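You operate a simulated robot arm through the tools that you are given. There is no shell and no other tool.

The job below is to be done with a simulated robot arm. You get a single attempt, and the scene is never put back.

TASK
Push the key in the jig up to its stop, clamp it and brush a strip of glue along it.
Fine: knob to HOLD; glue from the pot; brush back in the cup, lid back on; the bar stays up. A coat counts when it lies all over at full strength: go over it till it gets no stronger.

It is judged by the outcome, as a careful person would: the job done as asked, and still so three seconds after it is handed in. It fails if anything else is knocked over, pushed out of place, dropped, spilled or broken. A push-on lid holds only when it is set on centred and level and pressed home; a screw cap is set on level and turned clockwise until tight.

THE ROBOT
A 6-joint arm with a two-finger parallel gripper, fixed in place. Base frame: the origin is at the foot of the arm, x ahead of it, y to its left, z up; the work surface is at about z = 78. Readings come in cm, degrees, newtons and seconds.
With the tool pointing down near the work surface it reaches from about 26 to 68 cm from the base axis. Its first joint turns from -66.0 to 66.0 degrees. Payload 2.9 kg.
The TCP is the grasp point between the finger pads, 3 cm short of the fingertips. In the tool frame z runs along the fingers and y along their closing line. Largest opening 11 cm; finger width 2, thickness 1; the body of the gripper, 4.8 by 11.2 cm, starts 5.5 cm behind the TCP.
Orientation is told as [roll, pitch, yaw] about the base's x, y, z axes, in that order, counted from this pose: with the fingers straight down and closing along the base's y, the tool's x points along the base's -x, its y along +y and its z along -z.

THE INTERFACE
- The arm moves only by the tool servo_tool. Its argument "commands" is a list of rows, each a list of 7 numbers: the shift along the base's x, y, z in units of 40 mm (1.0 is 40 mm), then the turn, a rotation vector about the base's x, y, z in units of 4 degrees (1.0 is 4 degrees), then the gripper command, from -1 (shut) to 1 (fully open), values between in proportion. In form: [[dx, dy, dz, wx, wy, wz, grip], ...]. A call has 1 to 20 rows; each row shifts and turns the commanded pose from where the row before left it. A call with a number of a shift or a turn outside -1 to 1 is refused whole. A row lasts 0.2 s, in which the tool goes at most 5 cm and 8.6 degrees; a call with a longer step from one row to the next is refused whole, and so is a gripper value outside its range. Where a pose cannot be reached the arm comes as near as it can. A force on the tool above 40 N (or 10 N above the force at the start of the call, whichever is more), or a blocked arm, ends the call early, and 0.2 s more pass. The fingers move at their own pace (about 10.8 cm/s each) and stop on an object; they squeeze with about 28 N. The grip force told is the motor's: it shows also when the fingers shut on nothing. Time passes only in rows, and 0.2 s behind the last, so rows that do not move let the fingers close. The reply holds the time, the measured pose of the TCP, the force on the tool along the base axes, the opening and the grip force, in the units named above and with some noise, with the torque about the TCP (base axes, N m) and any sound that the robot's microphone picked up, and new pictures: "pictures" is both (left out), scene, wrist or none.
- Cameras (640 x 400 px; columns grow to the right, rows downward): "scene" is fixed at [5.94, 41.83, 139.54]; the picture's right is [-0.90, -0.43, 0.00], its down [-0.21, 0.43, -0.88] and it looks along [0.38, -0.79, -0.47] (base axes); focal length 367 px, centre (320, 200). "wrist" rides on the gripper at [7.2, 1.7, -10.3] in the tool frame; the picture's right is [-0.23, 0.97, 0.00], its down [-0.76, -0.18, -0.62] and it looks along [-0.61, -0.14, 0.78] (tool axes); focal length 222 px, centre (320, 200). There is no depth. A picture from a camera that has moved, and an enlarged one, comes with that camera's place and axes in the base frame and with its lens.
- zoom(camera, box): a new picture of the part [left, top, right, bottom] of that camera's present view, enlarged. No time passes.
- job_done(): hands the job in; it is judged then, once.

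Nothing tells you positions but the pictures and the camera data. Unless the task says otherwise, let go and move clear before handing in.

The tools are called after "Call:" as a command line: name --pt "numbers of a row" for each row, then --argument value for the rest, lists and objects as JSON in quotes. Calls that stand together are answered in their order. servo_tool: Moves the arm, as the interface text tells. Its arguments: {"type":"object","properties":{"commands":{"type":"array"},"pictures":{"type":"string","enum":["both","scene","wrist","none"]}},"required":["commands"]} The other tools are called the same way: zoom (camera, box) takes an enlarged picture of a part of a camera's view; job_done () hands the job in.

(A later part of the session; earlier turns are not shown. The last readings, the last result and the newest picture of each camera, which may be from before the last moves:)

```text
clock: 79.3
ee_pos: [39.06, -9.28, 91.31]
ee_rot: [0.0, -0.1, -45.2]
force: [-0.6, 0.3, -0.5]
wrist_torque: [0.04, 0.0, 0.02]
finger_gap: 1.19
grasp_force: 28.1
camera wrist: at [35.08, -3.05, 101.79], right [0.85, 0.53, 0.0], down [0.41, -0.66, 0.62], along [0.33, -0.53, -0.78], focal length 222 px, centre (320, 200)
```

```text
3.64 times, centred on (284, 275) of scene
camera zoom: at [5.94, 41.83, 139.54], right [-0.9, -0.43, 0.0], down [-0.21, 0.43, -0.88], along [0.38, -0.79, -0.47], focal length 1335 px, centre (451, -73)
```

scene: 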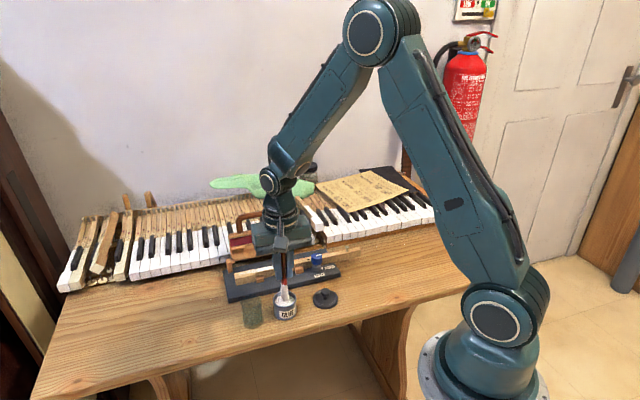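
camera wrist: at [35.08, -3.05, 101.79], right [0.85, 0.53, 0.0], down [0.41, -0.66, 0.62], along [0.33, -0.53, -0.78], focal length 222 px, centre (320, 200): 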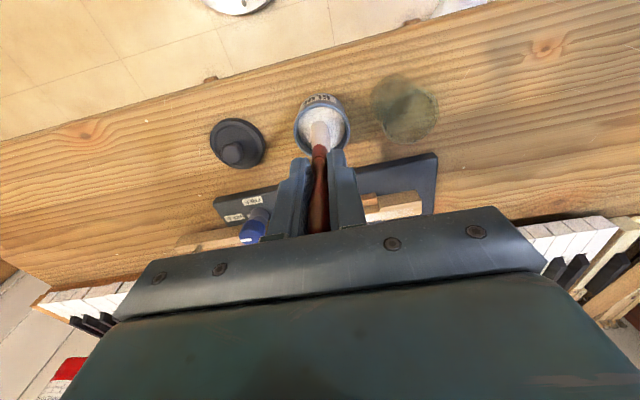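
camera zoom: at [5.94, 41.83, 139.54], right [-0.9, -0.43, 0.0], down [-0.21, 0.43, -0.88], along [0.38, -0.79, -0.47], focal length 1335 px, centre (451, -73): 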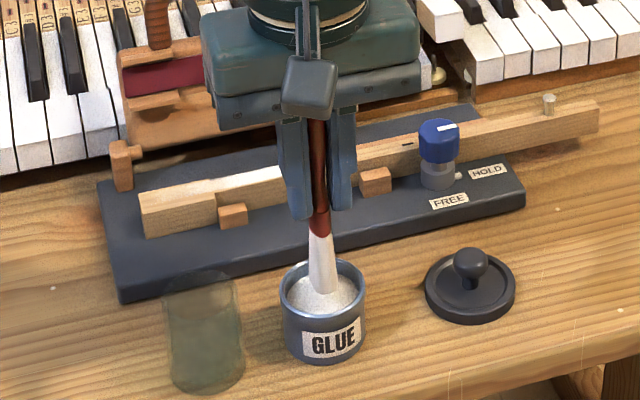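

No contact with the rim. I'll lower slowly into the glue and come back up.

Call:
servo_tool --pt "0 0 -0.1 0 0 0 -1" --pt "0 0 -0.1 0 0 0 -1" --pt "0 0 -0.1 0 0 0 -1" --pt "0 0 -0.1 0 0 0 -1" --pt "0 0 -0.05 0 0 0 -1" --pt "0 0 0 0 0 0 -1" --pictures "none"

Call:
servo_tool --pt "0 0 0.1 0 0 0 -1" --pt "0 0 0.15 0 0 0 -1" --pt "0 0 0.2 0 0 0 -1" --pt "0 0 0.4 0 0 0 -1" --pt "0 0 0.5 0 0 0 -1" --pt "0 0 0.4 0 0 0 -1" --pt "0 0 0 0 0 0 -1"

Call:
zoom --camera "scene" --box '[236, 220, 332, 330]'

```text
clock: 80.7
ee_pos: [39.06, -9.26, 89.49]
ee_rot: [-0.1, -0.1, -45.2]
force: [0.3, -1.0, 0.0]
wrist_torque: [0.0, -0.02, -0.02]
finger_gap: 1.18
grasp_force: 28.0
```

```text
clock: 82.3
ee_pos: [39.06, -9.21, 96.53]
ee_rot: [0.0, -0.1, -45.1]
force: [-0.4, -0.7, -0.2]
wrist_torque: [-0.01, 0.03, -0.02]
finger_gap: 1.19
grasp_force: 28.2
camera wrist: at [35.04, -2.96, 106.93], right [0.85, 0.53, 0.0], down [0.41, -0.66, 0.62], along [0.33, -0.53, -0.78], focal length 222 px, centre (320, 200)
```

scene: 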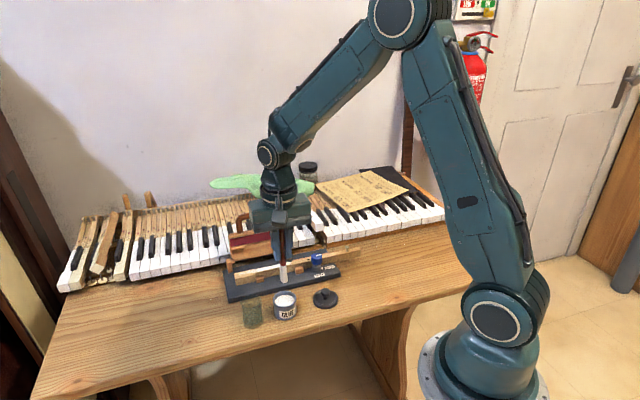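
wrist: 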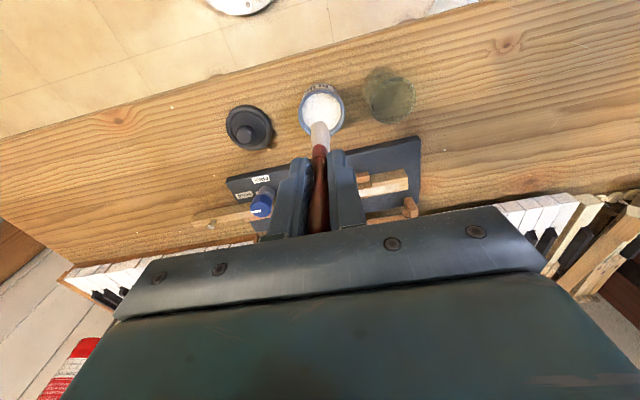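

```text
3.64 times, centred on (284, 275) of scene
camera zoom: at [5.94, 41.83, 139.54], right [-0.9, -0.43, 0.0], down [-0.21, 0.43, -0.88], along [0.38, -0.79, -0.47], focal length 1335 px, centre (451, -73)
```

zoom: 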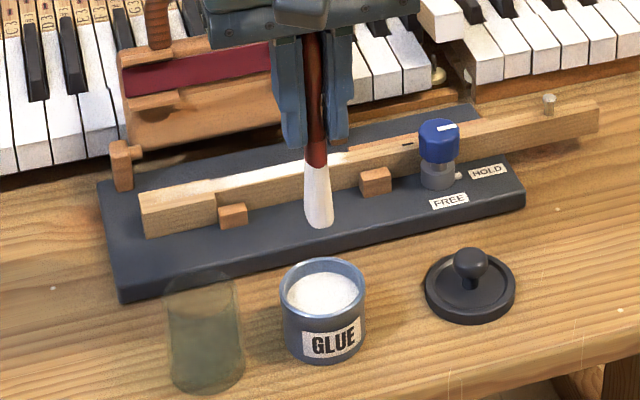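

A clean dip. Back to the head, now centred across the key.

Call:
servo_tool --pt "0.7 -0.1315 0 0 0 0 -1" --pt "0.7 -0.1315 0 0 0 0 -1" --pt "0.7 -0.1315 0 0 0 0 -1" --pt "0.7 -0.1315 0 0 0 0 -1" --pt "0.7 -0.1315 0 0 0 0 -1" --pt "0 0 -0.5 0 0 0 -1" --pt "0 0 -0.5 0 0 0 -1" --pt "0 0 -0.3 0 0 0 -1" --pt "0 0 0 0 0 0 -1"

Call:
zoom --camera "wrist" --box '[220, 80, 412, 200]'

Call:
zoom --camera "scene" --box '[220, 230, 316, 290]'

```text
clock: 84.3
ee_pos: [53.05, -11.85, 91.21]
ee_rot: [0.1, -0.1, -45.1]
force: [0.2, -0.4, -0.3]
wrist_torque: [0.02, 0.0, 0.06]
finger_gap: 1.18
grasp_force: 27.8
camera wrist: at [49.07, -5.48, 101.58], right [0.85, 0.53, 0.0], down [0.41, -0.66, 0.62], along [0.33, -0.53, -0.78], focal length 222 px, centre (320, 200)
```

scene: 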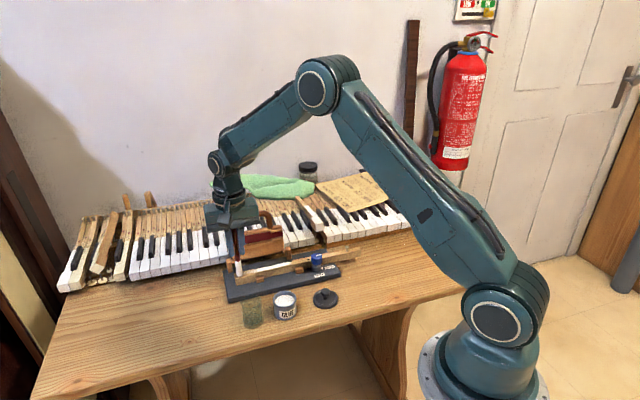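
wrist: 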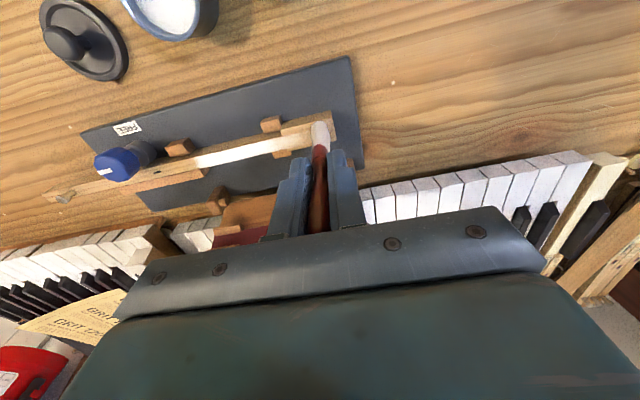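

```text
3.33 times, centred on (316, 140) of wrist
camera zoom: at [49.07, -5.48, 101.58], right [0.85, 0.53, 0.0], down [0.41, -0.66, 0.62], along [0.33, -0.53, -0.78], focal length 740 px, centre (333, 400)
```

zoom: 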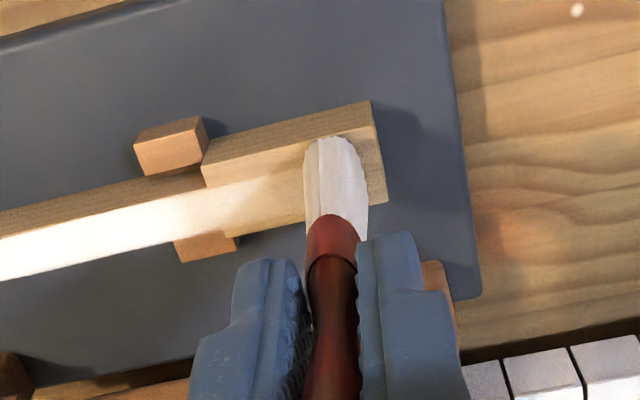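

```text
6.67 times, centred on (268, 260) of scene
camera zoom: at [5.94, 41.83, 139.54], right [-0.9, -0.43, 0.0], down [-0.21, 0.43, -0.88], along [0.38, -0.79, -0.47], focal length 2448 px, centre (667, -200)
```

zoom: 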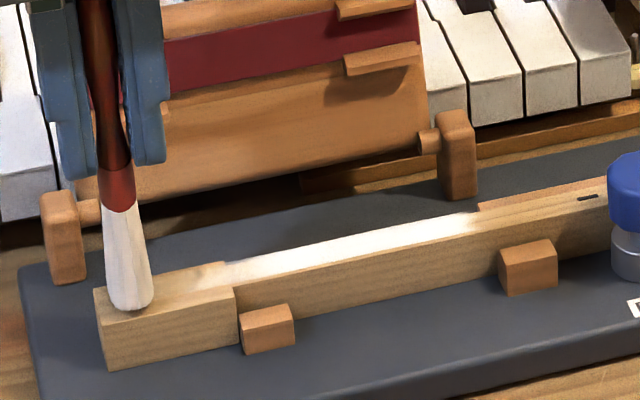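

Call:
servo_tool --pt "0 0 -0.06 0 0 0 -1" --pt "0 0 -0.04 0 0 0 -1" --pt "0 0 -0.03 0 0 0 -1" --pt "0 0 0 0 0 0 -1" --pictures "none"

```text
clock: 85.3
ee_pos: [53.06, -11.86, 90.6]
ee_rot: [0.0, -0.1, -45.2]
force: [-0.4, -0.8, 2.1]
wrist_torque: [0.01, 0.04, 0.01]
finger_gap: 1.19
grasp_force: 28.3
```

Light contact. I'll press a touch more and stroke from the head along the shaft.

Call:
servo_tool --pt "0.02 0.02 -0.02 0 0 0 -1" --pt "-0.09 -0.09 0 0 0 0 -1" --pt "-0.09 -0.09 0 0 0 0 -1" --pt "-0.09 -0.09 0 0 0 0 -1" --pt "-0.09 -0.09 0 0 0 0 -1" --pt "-0.09 -0.09 0 0 0 0 -1" --pt "-0.09 -0.09 0 0 0 0 -1" --pt "-0.09 -0.09 0 0 0 0 -1" --pt "-0.09 -0.09 0 0 0 0 -1" --pt "-0.09 -0.09 0 0 0 0 -1" --pt "0 0 0 0 0 0 -1"

Call:
zoom --camera "wrist" --box '[200, 60, 440, 210]'

Call:
zoom --camera "scene" --box '[220, 230, 316, 290]'

```text
clock: 87.7
ee_pos: [49.82, -15.04, 90.64]
ee_rot: [0.1, -0.2, -45.2]
force: [1.3, 0.2, 3.6]
wrist_torque: [0.06, -0.1, 0.04]
finger_gap: 1.19
grasp_force: 27.9
camera wrist: at [45.94, -8.71, 101.08], right [0.85, 0.53, 0.0], down [0.41, -0.66, 0.62], along [0.33, -0.53, -0.78], focal length 222 px, centre (320, 200)
```

scene: 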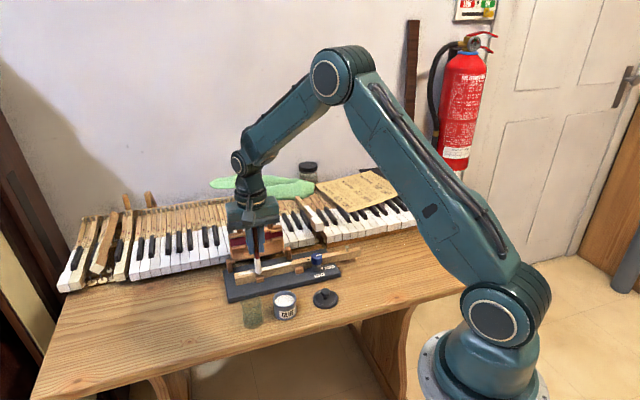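
wrist: 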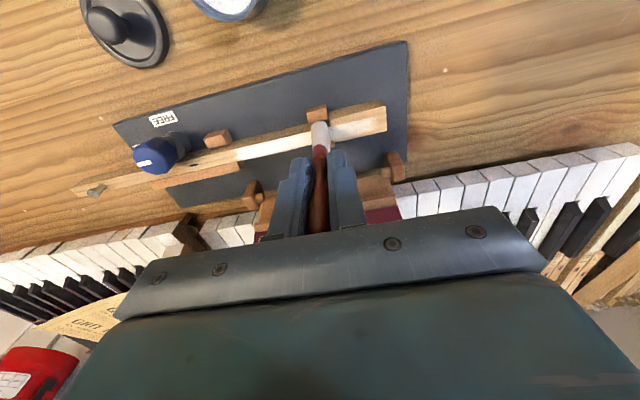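

```text
2.67 times, centred on (320, 135) of wrist
camera zoom: at [45.94, -8.71, 101.08], right [0.85, 0.53, 0.0], down [0.41, -0.66, 0.62], along [0.33, -0.53, -0.78], focal length 592 px, centre (320, 373)
```

zoom: 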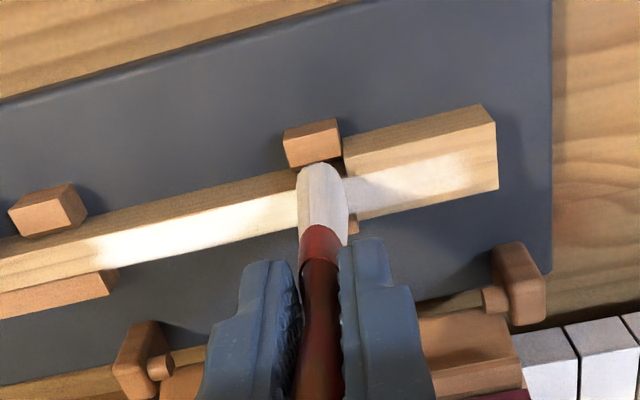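

```text
6.67 times, centred on (268, 260) of scene
camera zoom: at [5.93, 41.84, 139.54], right [-0.9, -0.43, 0.0], down [-0.21, 0.43, -0.88], along [0.38, -0.79, -0.47], focal length 2448 px, centre (667, -200)
```

zoom: 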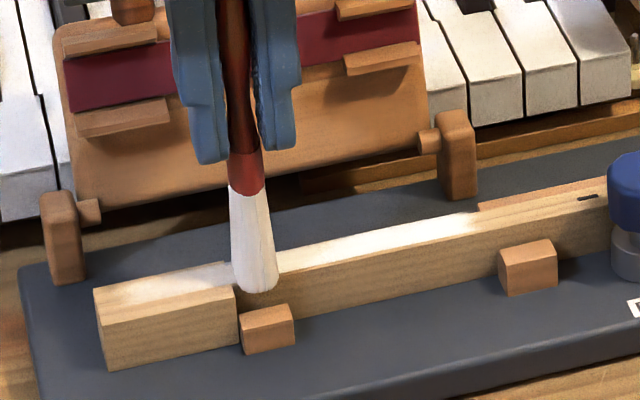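

The glue shows as a fixed band: shaft-wide, running up the head to about 1 cm from its end. I'll continue the stroke past the band's left end.

Call:
servo_tool --pt "-0.106 -0.1065 -0.005 0 0 0 -1" --pt "-0.106 -0.1065 0 0 0 0 -1" --pt "-0.106 -0.1065 0 0 0 0 -1" --pt "-0.106 -0.1065 0 0 0 0 -1" --pt "-0.106 -0.1065 0 0 0 0 -1" --pt "-0.106 -0.1065 0 0 0 0 -1" --pt "-0.106 -0.1065 0 0 0 0 -1" --pt "-0.106 -0.1065 0 0 0 0 -1" --pt "-0.106 -0.1065 0 0 0 0 -1" --pt "-0.106 -0.1065 0 0 0 0 -1" --pt "-0.106 -0.1065 0 0 0 0 -1" --pt "-0.106 -0.1065 0 0 0 0 -1" --pt "-0.106 -0.1065 0 0 0 0 -1" --pt "-0.106 -0.1065 0 0 0 0 -1" --pt "-0.106 -0.1065 0 0 0 0 -1" --pt "-0.106 -0.1065 0 0 0 0 -1" --pt "0 0 0 0 0 0 -1"

Call:
zoom --camera "wrist" --box '[250, 50, 530, 225]'

Call:
zoom --camera "scene" --box '[220, 230, 316, 290]'

```text
clock: 91.3
ee_pos: [43.13, -21.97, 90.66]
ee_rot: [0.0, -0.2, -45.2]
force: [3.0, 2.6, 10.7]
wrist_torque: [0.18, -0.31, 0.02]
finger_gap: 1.18
grasp_force: 28.0
camera wrist: at [39.25, -15.6, 101.05], right [0.85, 0.53, 0.0], down [0.41, -0.66, 0.63], along [0.33, -0.53, -0.78], focal length 222 px, centre (320, 200)
```

scene: 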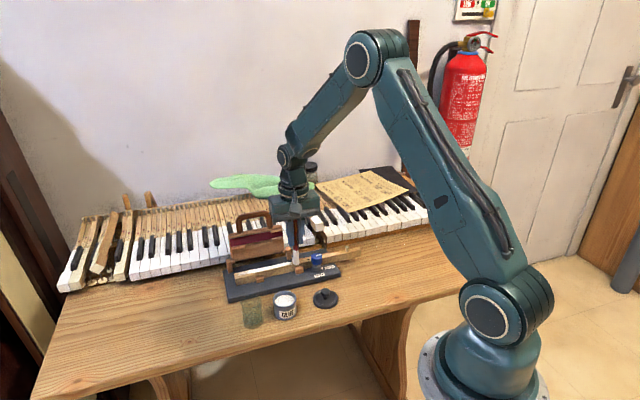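
wrist: 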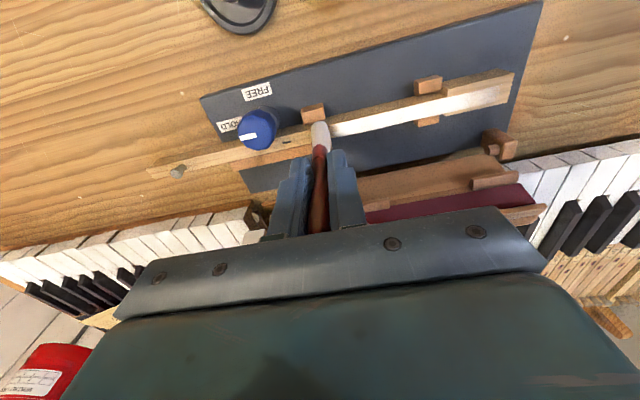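

```text
2.29 times, centred on (390, 138) of wrist
camera zoom: at [39.25, -15.6, 101.05], right [0.85, 0.53, 0.0], down [0.41, -0.66, 0.63], along [0.33, -0.53, -0.78], focal length 508 px, centre (160, 343)
```

zoom: 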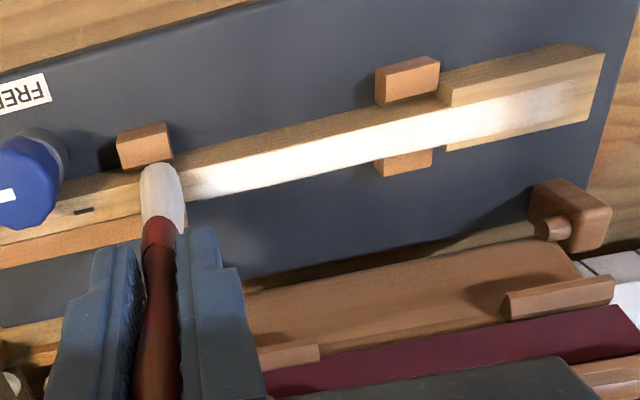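

```text
6.67 times, centred on (268, 260) of scene
camera zoom: at [5.93, 41.85, 139.54], right [-0.9, -0.43, 0.0], down [-0.21, 0.43, -0.88], along [0.38, -0.79, -0.47], focal length 2448 px, centre (667, -200)
```

zoom: 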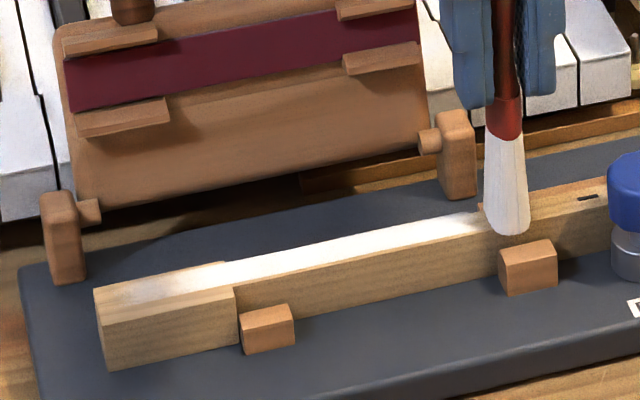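

I'll lift the brush clear and inspect the strip.

Call:
servo_tool --pt "0 0 0.4 0 0 0 -1" --pt "0 0 0.6 0 0 0 -1" --pt "0.4 0.1 0.3 0 0 0 -1" --pt "0 0 0 0 0 0 -1"

Call:
zoom --camera "wrist" --box '[300, 70, 380, 120]'

Call:
zoom --camera "wrist" --box '[420, 40, 500, 90]'

Call:
zoom --camera "wrist" --box '[290, 30, 500, 160]'

```text
clock: 92.3
ee_pos: [44.77, -21.6, 95.78]
ee_rot: [-0.1, 0.0, -45.1]
force: [0.3, 0.3, -0.6]
wrist_torque: [0.03, 0.02, -0.01]
finger_gap: 1.15
grasp_force: 27.7
camera wrist: at [40.81, -15.26, 106.19], right [0.85, 0.53, 0.0], down [0.41, -0.66, 0.62], along [0.33, -0.53, -0.78], focal length 222 px, centre (320, 200)
```

scene: 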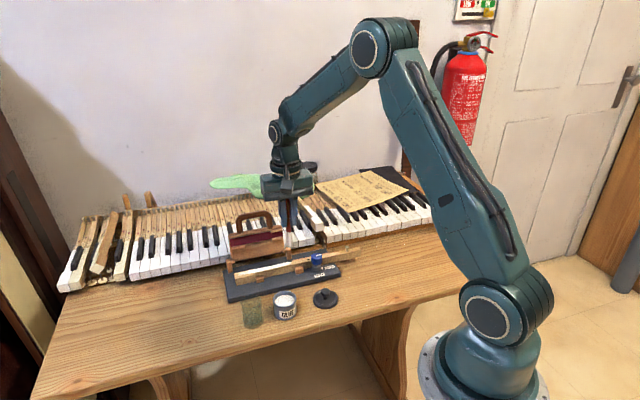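
wrist: 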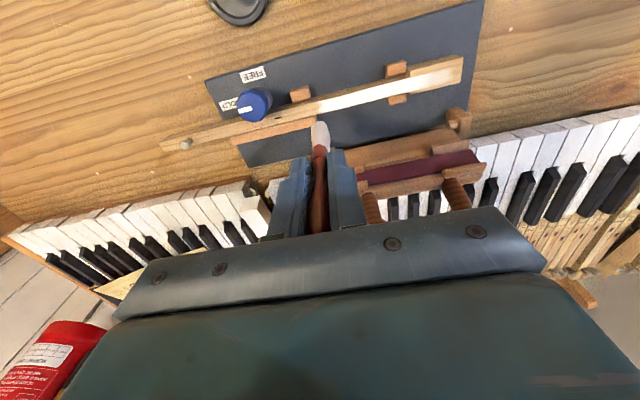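

```text
8.00 times, centred on (340, 95) of wrist
camera zoom: at [40.81, -15.26, 106.19], right [0.85, 0.53, 0.0], down [0.41, -0.66, 0.62], along [0.33, -0.53, -0.78], focal length 1777 px, centre (160, 1040)
```

zoom: 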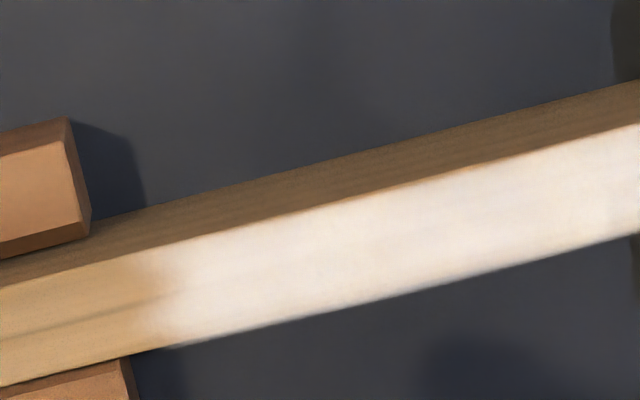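

```text
8.00 times, centred on (460, 65) of wrist
camera zoom: at [40.81, -15.26, 106.19], right [0.85, 0.53, 0.0], down [0.41, -0.66, 0.62], along [0.33, -0.53, -0.78], focal length 1777 px, centre (-800, 1280)
```

zoom: 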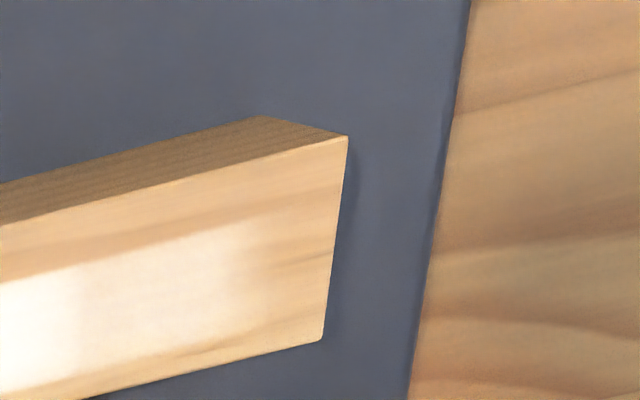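

```text
3.05 times, centred on (395, 95) of wrist
camera zoom: at [40.81, -15.26, 106.19], right [0.85, 0.53, 0.0], down [0.41, -0.66, 0.62], along [0.33, -0.53, -0.78], focal length 677 px, centre (91, 520)
```

zoom: 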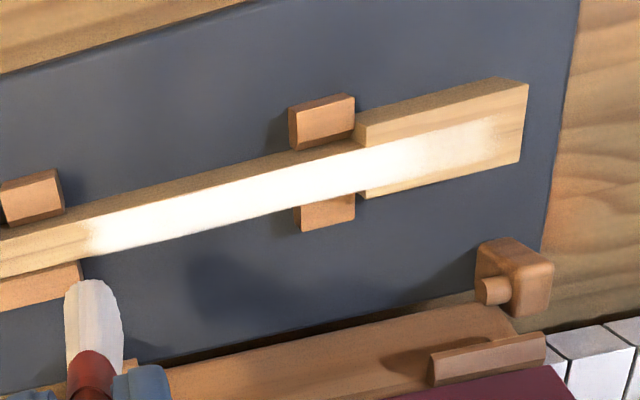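

The band runs from s≈16.4 to ≈29.3, matching the felt on the bar. It's full on the shaft but still thin on the last 2 cm of the head. I'll reload.

Call:
servo_tool --pt "0 0 0.18 0 0 0 -1" --pt "-0.357 0.771 0 0 0 0 -1" --pt "-0.357 0.771 0 0 0 0 -1" --pt "-0.357 0.771 0 0 0 0 -1" --pt "-0.357 0.771 0 0 0 0 -1" --pt "0 0 0 0 0 0 -1" --pt "0 0 -0.4 0 0 0 -1" --pt "0 0 -0.5 0 0 0 -1" --pt "0 0 -0.4 0 0 0 -1" --pt "0 0 0 0 0 0 -1"

Call:
zoom --camera "wrist" --box '[240, 80, 400, 180]'

```text
clock: 94.5
ee_pos: [39.0, -9.1, 91.14]
ee_rot: [0.0, -0.1, -45.2]
force: [0.9, -0.3, -0.9]
wrist_torque: [0.02, -0.01, 0.01]
finger_gap: 1.18
grasp_force: 28.3
camera wrist: at [34.97, -2.68, 101.61], right [0.85, 0.53, 0.0], down [0.41, -0.66, 0.62], along [0.33, -0.53, -0.78], focal length 222 px, centre (320, 200)
```

scene: 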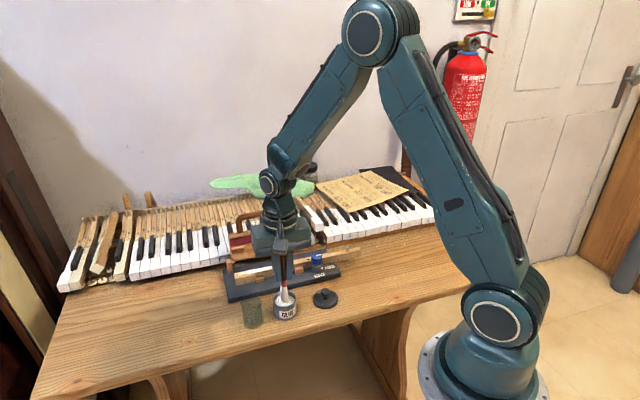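
wrist: 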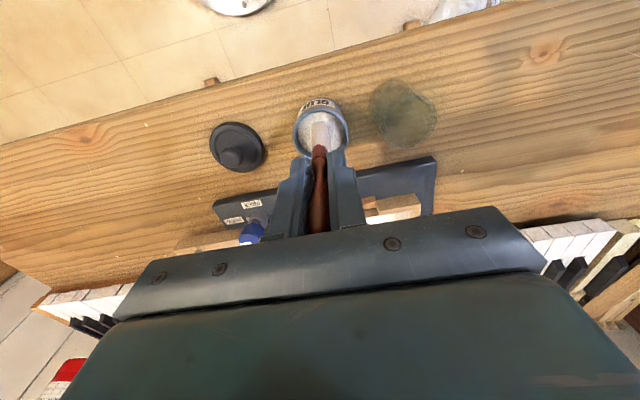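

```text
4.00 times, centred on (320, 130) of wrist
camera zoom: at [34.97, -2.68, 101.61], right [0.85, 0.53, 0.0], down [0.41, -0.66, 0.62], along [0.33, -0.53, -0.78], focal length 888 px, centre (320, 480)
```

zoom: 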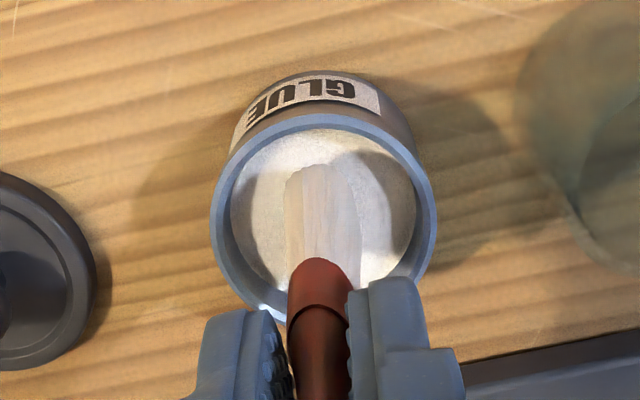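

Call:
servo_tool --pt "0.025 -0.035 0 0 0 0 -1" --pt "0 0 -0.1 0 0 0 -1" --pt "0 0 -0.1 0 0 0 -1" --pt "0 0 -0.1 0 0 0 -1" --pt "0 0 -0.1 0 0 0 -1" --pt "0 0 0 0 0 0 -1" --pictures "none"

Call:
servo_tool --pt "0 0 0.1 0 0 0 -1" --pt "0 0 0.15 0 0 0 -1" --pt "0 0 0.2 0 0 0 -1" --pt "0 0 0.4 0 0 0 -1" --pt "0 0 0.5 0 0 0 -1" --pt "0 0 0.4 0 0 0 -1" --pt "0.724 -0.131 0 0 0 0 -1" --pt "0.724 -0.131 0 0 0 0 -1" --pt "0.724 -0.131 0 0 0 0 -1" --pt "0.724 -0.131 0 0 0 0 -1" --pt "0.724 -0.131 0 0 0 0 -1" --pt "0 0 -0.5 0 0 0 -1" --pt "0 0 -0.5 0 0 0 -1" --pt "0 0 -0.3 0 0 0 -1" --pt "0 0 0 0 0 0 -1"

Call:
zoom --camera "wrist" --box '[220, 80, 412, 200]'

Call:
zoom --camera "scene" --box '[220, 230, 316, 330]'

```text
clock: 95.9
ee_pos: [39.1, -9.21, 89.81]
ee_rot: [-0.2, -0.1, -45.2]
force: [0.0, -0.3, -0.1]
wrist_torque: [0.0, -0.04, 0.04]
finger_gap: 1.2
grasp_force: 27.6
```

```text
clock: 99.1
ee_pos: [53.42, -12.01, 91.6]
ee_rot: [0.0, -0.1, -45.2]
force: [0.2, -0.8, -0.5]
wrist_torque: [-0.02, 0.01, 0.01]
finger_gap: 1.18
grasp_force: 28.0
camera wrist: at [49.57, -5.67, 101.96], right [0.85, 0.53, 0.0], down [0.41, -0.66, 0.62], along [0.33, -0.53, -0.78], focal length 222 px, centre (320, 200)
```

scene: 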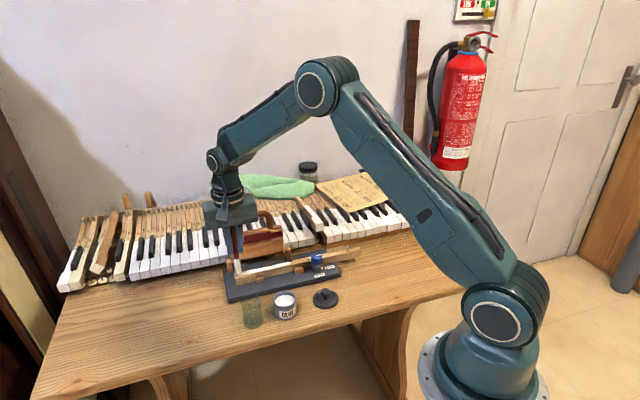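
wrist: 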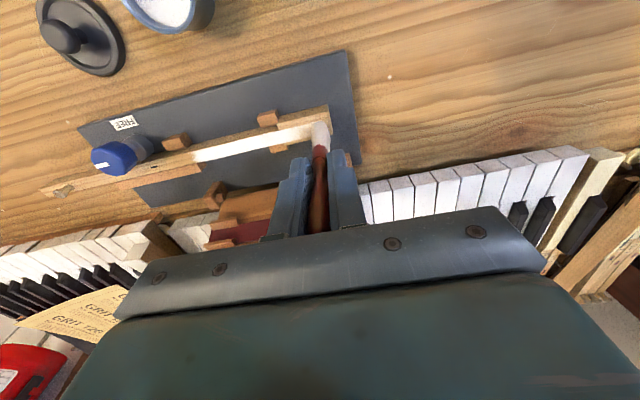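

```text
3.33 times, centred on (316, 140) of wrist
camera zoom: at [49.57, -5.67, 101.96], right [0.85, 0.53, 0.0], down [0.41, -0.66, 0.62], along [0.33, -0.53, -0.78], focal length 740 px, centre (333, 400)
```

zoom: 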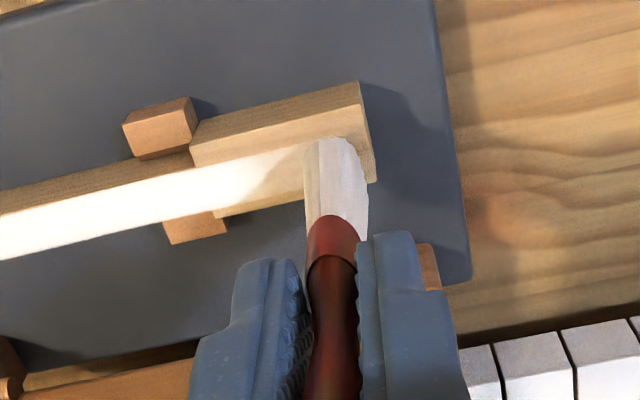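

```text
4.00 times, centred on (268, 280) of scene
camera zoom: at [5.94, 41.83, 139.54], right [-0.9, -0.43, 0.0], down [-0.21, 0.43, -0.88], along [0.38, -0.79, -0.47], focal length 1469 px, centre (528, -120)
```

zoom: 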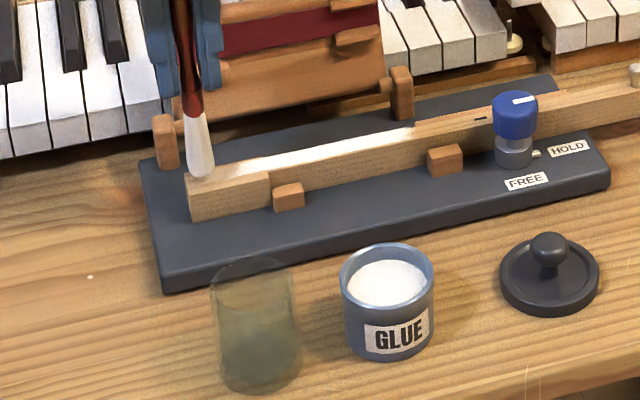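

Call:
servo_tool --pt "0.04 0.05 -0.1 0 0 0 -1" --pt "0 0 -0.08 0 0 0 -1" --pt "0 0 -0.06 0 0 0 -1" --pt "0 0 0 0 0 0 -1" --pictures "none"

```text
clock: 100.1
ee_pos: [53.79, -11.74, 90.66]
ee_rot: [0.0, -0.3, -45.2]
force: [-1.5, 0.2, 8.4]
wrist_torque: [-0.08, 0.13, 0.0]
finger_gap: 1.21
grasp_force: 28.5
```

Call:
servo_tool --pt "-0.1 -0.1 0 0 0 0 -1" --pt "-0.1 -0.1 0 0 0 0 -1" --pt "-0.1 -0.1 0 0 0 0 -1" --pt "-0.1 -0.1 0 0 0 0 -1" --pt "-0.1 -0.1 0 0 0 0 -1" --pt "-0.1 -0.1 0 0 0 0 -1" --pt "-0.1 -0.1 0 0 0 0 -1" --pt "0 0 0.08 0 0 0 -1" --pt "0.175 0.175 0 0 0 0 -1" --pt "0.175 0.175 0 0 0 0 -1" --pt "0.175 0.175 0 0 0 0 -1" --pt "0.175 0.175 0 0 0 0 -1" --pt "0 0 -0.08 0 0 0 -1" --pt "-0.1 -0.1 0 0 0 0 -1" --pt "-0.1 -0.1 0 0 0 0 -1" --pt "-0.1 -0.1 0 0 0 0 -1" --pt "-0.1 -0.1 0 0 0 0 -1" --pt "-0.1 -0.1 0 0 0 0 -1" --pt "-0.1 -0.1 0 0 0 0 -1" --pt "-0.1 -0.1 0 0 0 0 -1"

Call:
zoom --camera "wrist" --box '[220, 80, 412, 200]'

Call:
zoom --camera "scene" --box '[220, 230, 316, 330]'

```text
clock: 104.3
ee_pos: [51.1, -14.51, 90.64]
ee_rot: [-0.1, -0.1, -45.3]
force: [1.2, 2.3, 13.1]
wrist_torque: [0.26, -0.13, -0.04]
finger_gap: 1.19
grasp_force: 27.9
camera wrist: at [47.06, -8.28, 101.07], right [0.85, 0.52, 0.0], down [0.41, -0.67, 0.62], along [0.33, -0.53, -0.78], focal length 222 px, centre (320, 200)
```

scene: 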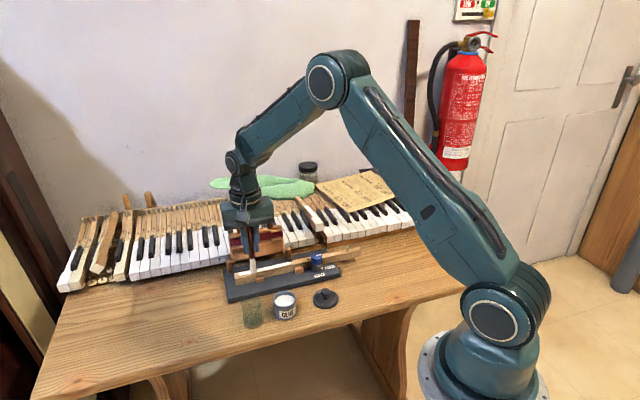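
wrist: 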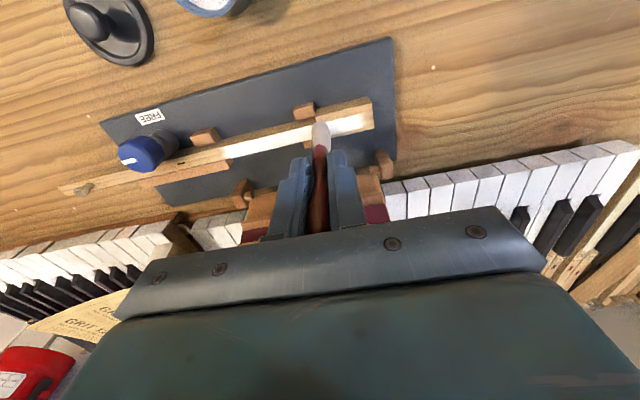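

```text
3.33 times, centred on (316, 140) of wrist
camera zoom: at [47.06, -8.28, 101.07], right [0.85, 0.52, 0.0], down [0.41, -0.67, 0.62], along [0.33, -0.53, -0.78], focal length 740 px, centre (333, 400)
```

zoom: 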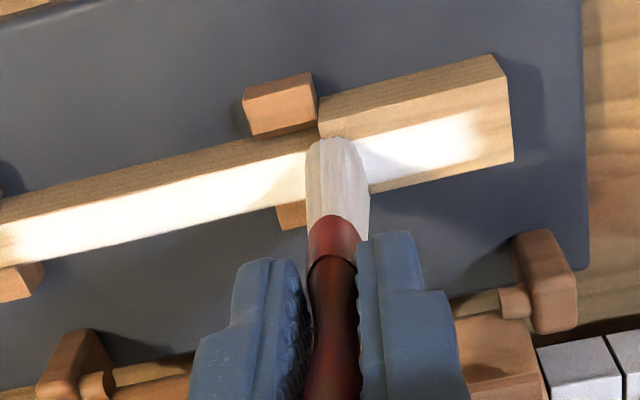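

```text
4.00 times, centred on (268, 280) of scene
camera zoom: at [5.92, 41.84, 139.54], right [-0.9, -0.43, 0.0], down [-0.21, 0.43, -0.88], along [0.38, -0.79, -0.47], focal length 1469 px, centre (528, -120)
```

zoom: 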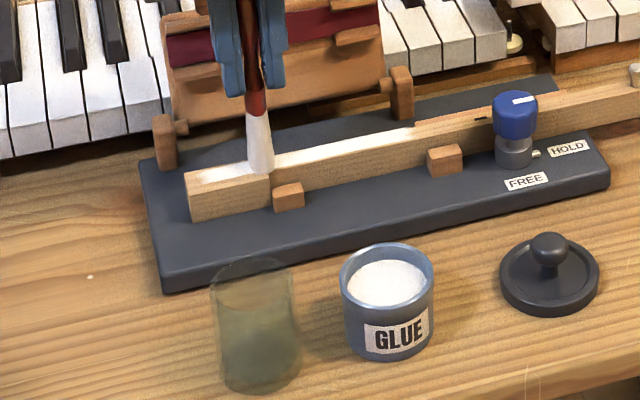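

The head is white now. I'll continue this stroke the full length of the shaft.

Call:
servo_tool --pt "-0.1 -0.1 0 0 0 0 -1" --pt "-0.1 -0.1 0 0 0 0 -1" --pt "-0.1 -0.1 0 0 0 0 -1" --pt "-0.1 -0.1 0 0 0 0 -1" --pt "-0.1 -0.1 0 0 0 0 -1" --pt "-0.1 -0.1 0 0 0 0 -1" --pt "-0.1 -0.1 0 0 0 0 -1" --pt "-0.1 -0.1 0 0 0 0 -1" --pt "-0.1 -0.1 0 0 0 0 -1" --pt "-0.1 -0.1 0 0 0 0 -1" --pt "-0.1 -0.1 0 0 0 0 -1" --pt "-0.1 -0.1 0 0 0 0 -1" --pt "-0.1 -0.1 0 0 0 0 -1" --pt "-0.1 -0.1 0 0 0 0 -1" --pt "-0.1 -0.1 0 0 0 0 -1" --pt "-0.1 -0.1 0 0 0 0 -1" --pt "-0.1 -0.1 0 0 0 0 -1" --pt "-0.1 -0.1 0 0 0 0 -1" --pt "-0.1 -0.1 0 0 0 0 -1" --pt "-0.1 -0.1 0 0 0 0 -1" --pictures "none"

Call:
servo_tool --pt "0 0 0.4 0 0 0 -1" --pt "0 0 0.6 0 0 0 -1" --pt "0.5 0.3 0.4 0 0 0 -1" --pt "0 0 0 0 0 0 -1"

Call:
zoom --camera "wrist" --box '[280, 70, 360, 120]'

Call:
zoom --camera "wrist" --box '[370, 50, 450, 100]'

Call:
zoom --camera "scene" --box '[226, 250, 306, 290]'

```text
clock: 108.5
ee_pos: [42.96, -22.61, 90.65]
ee_rot: [0.0, -0.1, -45.3]
force: [3.9, 2.9, 15.0]
wrist_torque: [0.3, -0.39, 0.04]
finger_gap: 1.18
grasp_force: 27.9
```

```text
clock: 109.5
ee_pos: [44.91, -21.23, 96.27]
ee_rot: [-0.2, -0.1, -45.2]
force: [0.5, 0.1, -0.2]
wrist_torque: [-0.01, 0.02, 0.0]
finger_gap: 1.19
grasp_force: 27.7
camera wrist: at [40.98, -15.04, 106.61], right [0.85, 0.52, 0.0], down [0.41, -0.67, 0.62], along [0.33, -0.53, -0.78], focal length 222 px, centre (320, 200)
```

scene: 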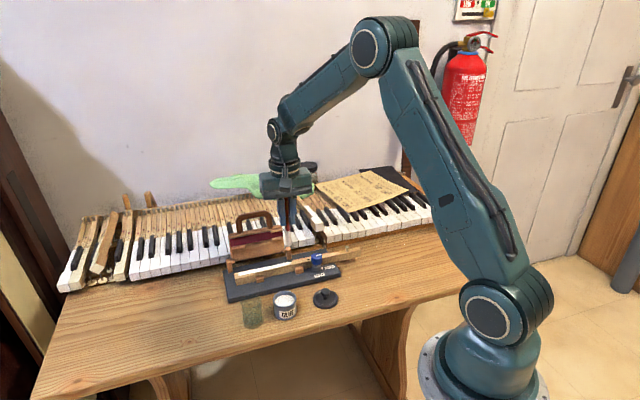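
wrist: 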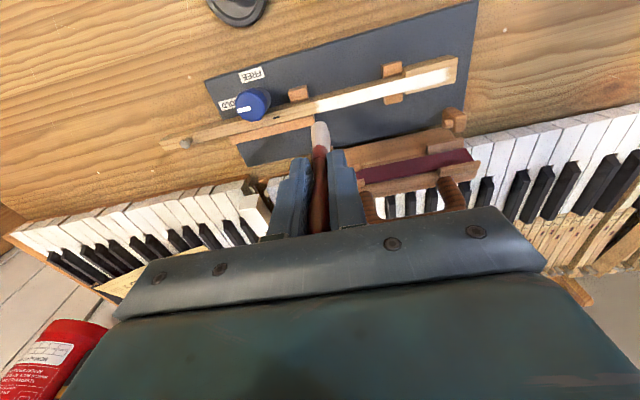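

```text
8.00 times, centred on (320, 95) of wrist
camera zoom: at [40.98, -15.04, 106.61], right [0.85, 0.52, 0.0], down [0.41, -0.67, 0.62], along [0.33, -0.53, -0.78], focal length 1777 px, centre (320, 1040)
```

zoom: 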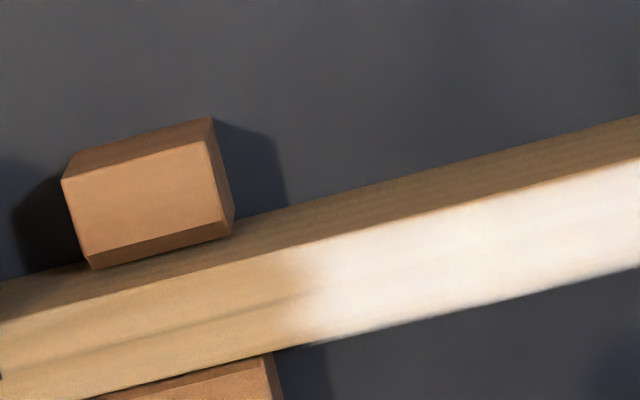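

```text
8.00 times, centred on (410, 75) of wrist
camera zoom: at [40.98, -15.04, 106.61], right [0.85, 0.52, 0.0], down [0.41, -0.67, 0.62], along [0.33, -0.53, -0.78], focal length 1777 px, centre (-400, 1200)
```

zoom: 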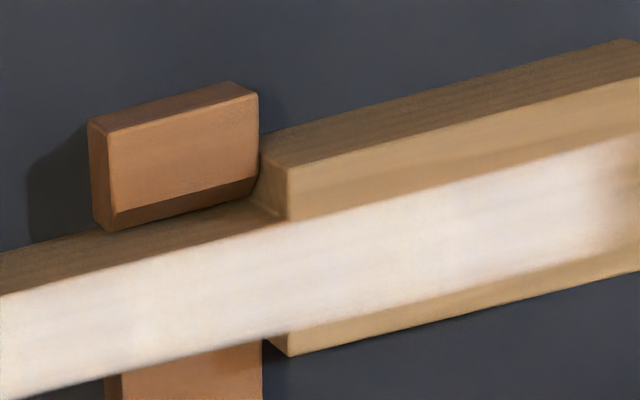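

```text
8.00 times, centred on (266, 270) of scene
camera zoom: at [5.94, 41.83, 139.54], right [-0.9, -0.43, 0.0], down [-0.21, 0.43, -0.88], along [0.38, -0.79, -0.47], focal length 2938 px, centre (752, -360)
```

zoom: 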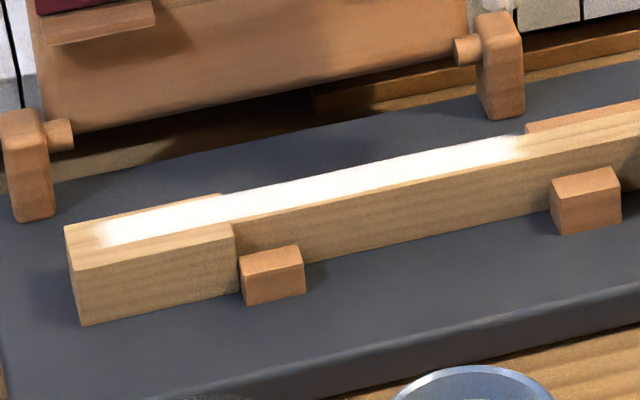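

The coat looks uniform with crisp ends. I'll reload and give one more full pass to be sure it gets no stronger.

Call:
zoom --camera "wrist" --box '[420, 45, 476, 80]'

Call:
servo_tool --pt "-0.36 0.747 0.05 0 0 0 -1" --pt "-0.36 0.747 0 0 0 0 -1" --pt "-0.36 0.747 0 0 0 0 -1" --pt "-0.36 0.747 0 0 0 0 -1" --pt "0 0 0 0 0 0 -1" --pt "0 0 -0.4 0 0 0 -1" --pt "0 0 -0.5 0 0 0 -1" --pt "0 0 -0.4 0 0 0 -1" --pt "0 0 0 0 0 0 -1" --pictures "wrist"

Call:
zoom --camera "wrist" --box '[240, 80, 400, 180]'

```text
11.43 times, centred on (448, 62) of wrist
camera zoom: at [40.98, -15.04, 106.61], right [0.85, 0.52, 0.0], down [0.41, -0.67, 0.62], along [0.33, -0.53, -0.78], focal length 2538 px, centre (-1143, 1771)
```

zoom: 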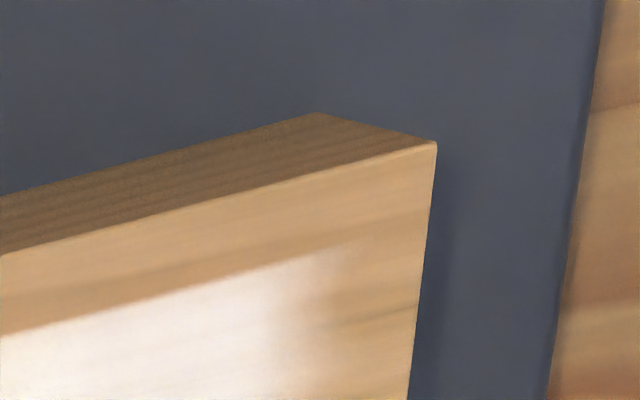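

```text
clock: 111.5
ee_pos: [39.3, -9.43, 91.18]
ee_rot: [-0.1, -0.1, -45.1]
force: [-0.7, 1.3, 0.4]
wrist_torque: [-0.01, -0.02, 0.04]
finger_gap: 1.19
grasp_force: 27.7
camera wrist: at [35.3, -3.19, 101.58], right [0.85, 0.53, 0.0], down [0.41, -0.66, 0.62], along [0.33, -0.53, -0.78], focal length 222 px, centre (320, 200)
```

wrist: 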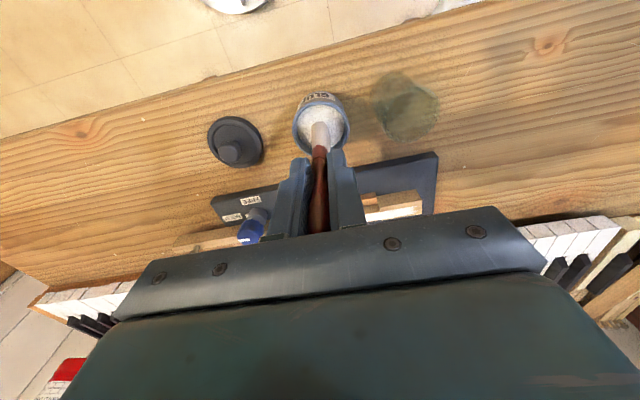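

```text
4.00 times, centred on (320, 130) of wrist
camera zoom: at [35.3, -3.19, 101.58], right [0.85, 0.53, 0.0], down [0.41, -0.66, 0.62], along [0.33, -0.53, -0.78], focal length 888 px, centre (320, 480)
```

zoom: 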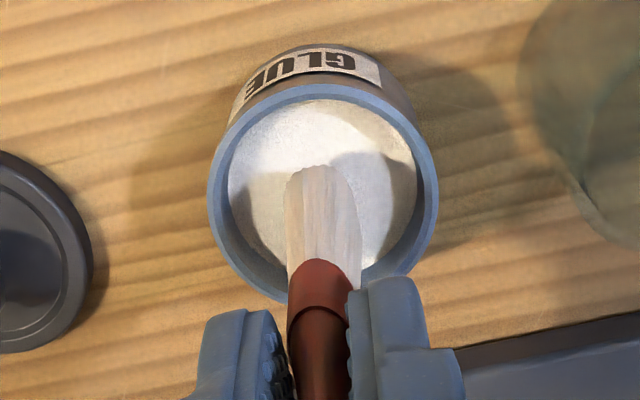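

Call:
servo_tool --pt "-0.045 0.035 0 0 0 0 -1" --pt "0 0 -0.1 0 0 0 -1" --pt "0 0 -0.1 0 0 0 -1" --pt "0 0 -0.1 0 0 0 -1" --pt "0 0 -0.1 0 0 0 -1" --pt "0 0 0 0 0 0 -1" --pictures "none"

Call:
servo_tool --pt "0 0 0.1 0 0 0 -1" --pt "0 0 0.15 0 0 0 -1" --pt "0 0 0.2 0 0 0 -1" --pt "0 0 0.4 0 0 0 -1" --pt "0 0 0.5 0 0 0 -1" --pt "0 0 0.4 0 0 0 -1" --pt "0.735 -0.115 0 0 0 0 -1" --pt "0.735 -0.115 0 0 0 0 -1" --pt "0.735 -0.115 0 0 0 0 -1" --pt "0.735 -0.115 0 0 0 0 -1" --pt "0.735 -0.115 0 0 0 0 -1" --pt "0 0 -0.5 0 0 0 -1" --pt "0 0 -0.5 0 0 0 -1" --pt "0 0 -0.3 0 0 0 -1" --pt "0 0 0 0 0 0 -1" --pictures "wrist"

Call:
zoom --camera "wrist" --box '[220, 80, 412, 200]'

Call:
zoom --camera "scene" --box '[220, 230, 316, 330]'

```text
clock: 112.9
ee_pos: [39.08, -9.34, 89.53]
ee_rot: [-0.1, 0.0, -45.1]
force: [-0.5, 0.2, 0.3]
wrist_torque: [-0.03, -0.03, 0.0]
finger_gap: 1.18
grasp_force: 27.9
```

```text
clock: 116.1
ee_pos: [53.61, -11.49, 91.32]
ee_rot: [-0.1, 0.0, -45.1]
force: [0.0, 0.1, -0.7]
wrist_torque: [-0.01, 0.01, 0.02]
finger_gap: 1.18
grasp_force: 28.0
camera wrist: at [49.72, -5.22, 101.72], right [0.85, 0.53, 0.0], down [0.41, -0.66, 0.62], along [0.33, -0.53, -0.78], focal length 222 px, centre (320, 200)
```

wrist: 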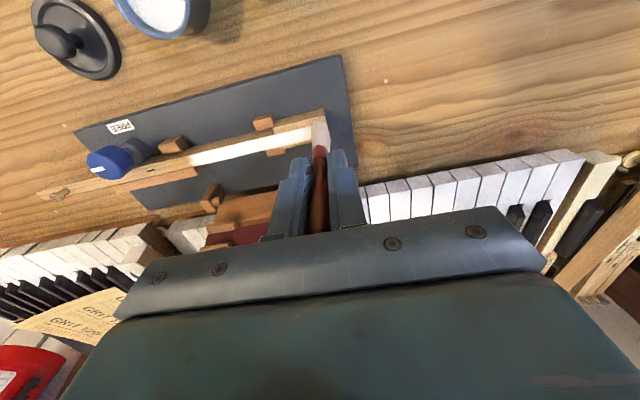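

```text
3.33 times, centred on (316, 140) of wrist
camera zoom: at [49.72, -5.22, 101.72], right [0.85, 0.53, 0.0], down [0.41, -0.66, 0.62], along [0.33, -0.53, -0.78], focal length 740 px, centre (333, 400)
```

zoom: 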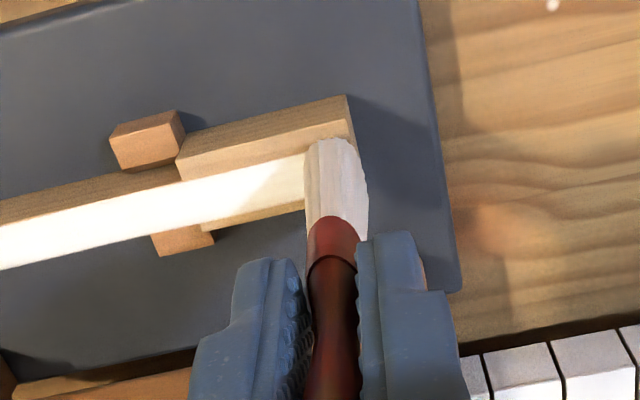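

```text
4.00 times, centred on (268, 280) of scene
camera zoom: at [5.94, 41.83, 139.54], right [-0.9, -0.43, 0.0], down [-0.21, 0.43, -0.88], along [0.38, -0.79, -0.47], focal length 1469 px, centre (528, -120)
```

zoom: 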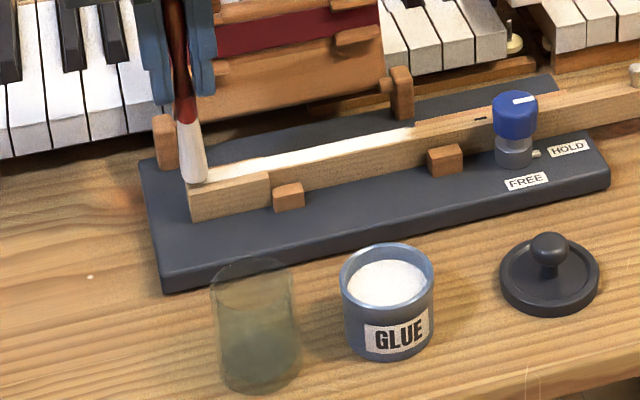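

Call:
servo_tool --pt "-0.02 -0.03 -0.1 0 0 0 -1" --pt "0 0 -0.05 0 0 0 -1" --pt "0 0 -0.03 0 0 0 -1" --pt "0 0 0 0 0 0 -1" --pictures "none"

```text
clock: 117.1
ee_pos: [53.68, -11.65, 90.71]
ee_rot: [0.0, -0.1, -45.1]
force: [-1.2, 0.3, 2.0]
wrist_torque: [0.07, 0.06, 0.03]
finger_gap: 1.19
grasp_force: 27.1
```

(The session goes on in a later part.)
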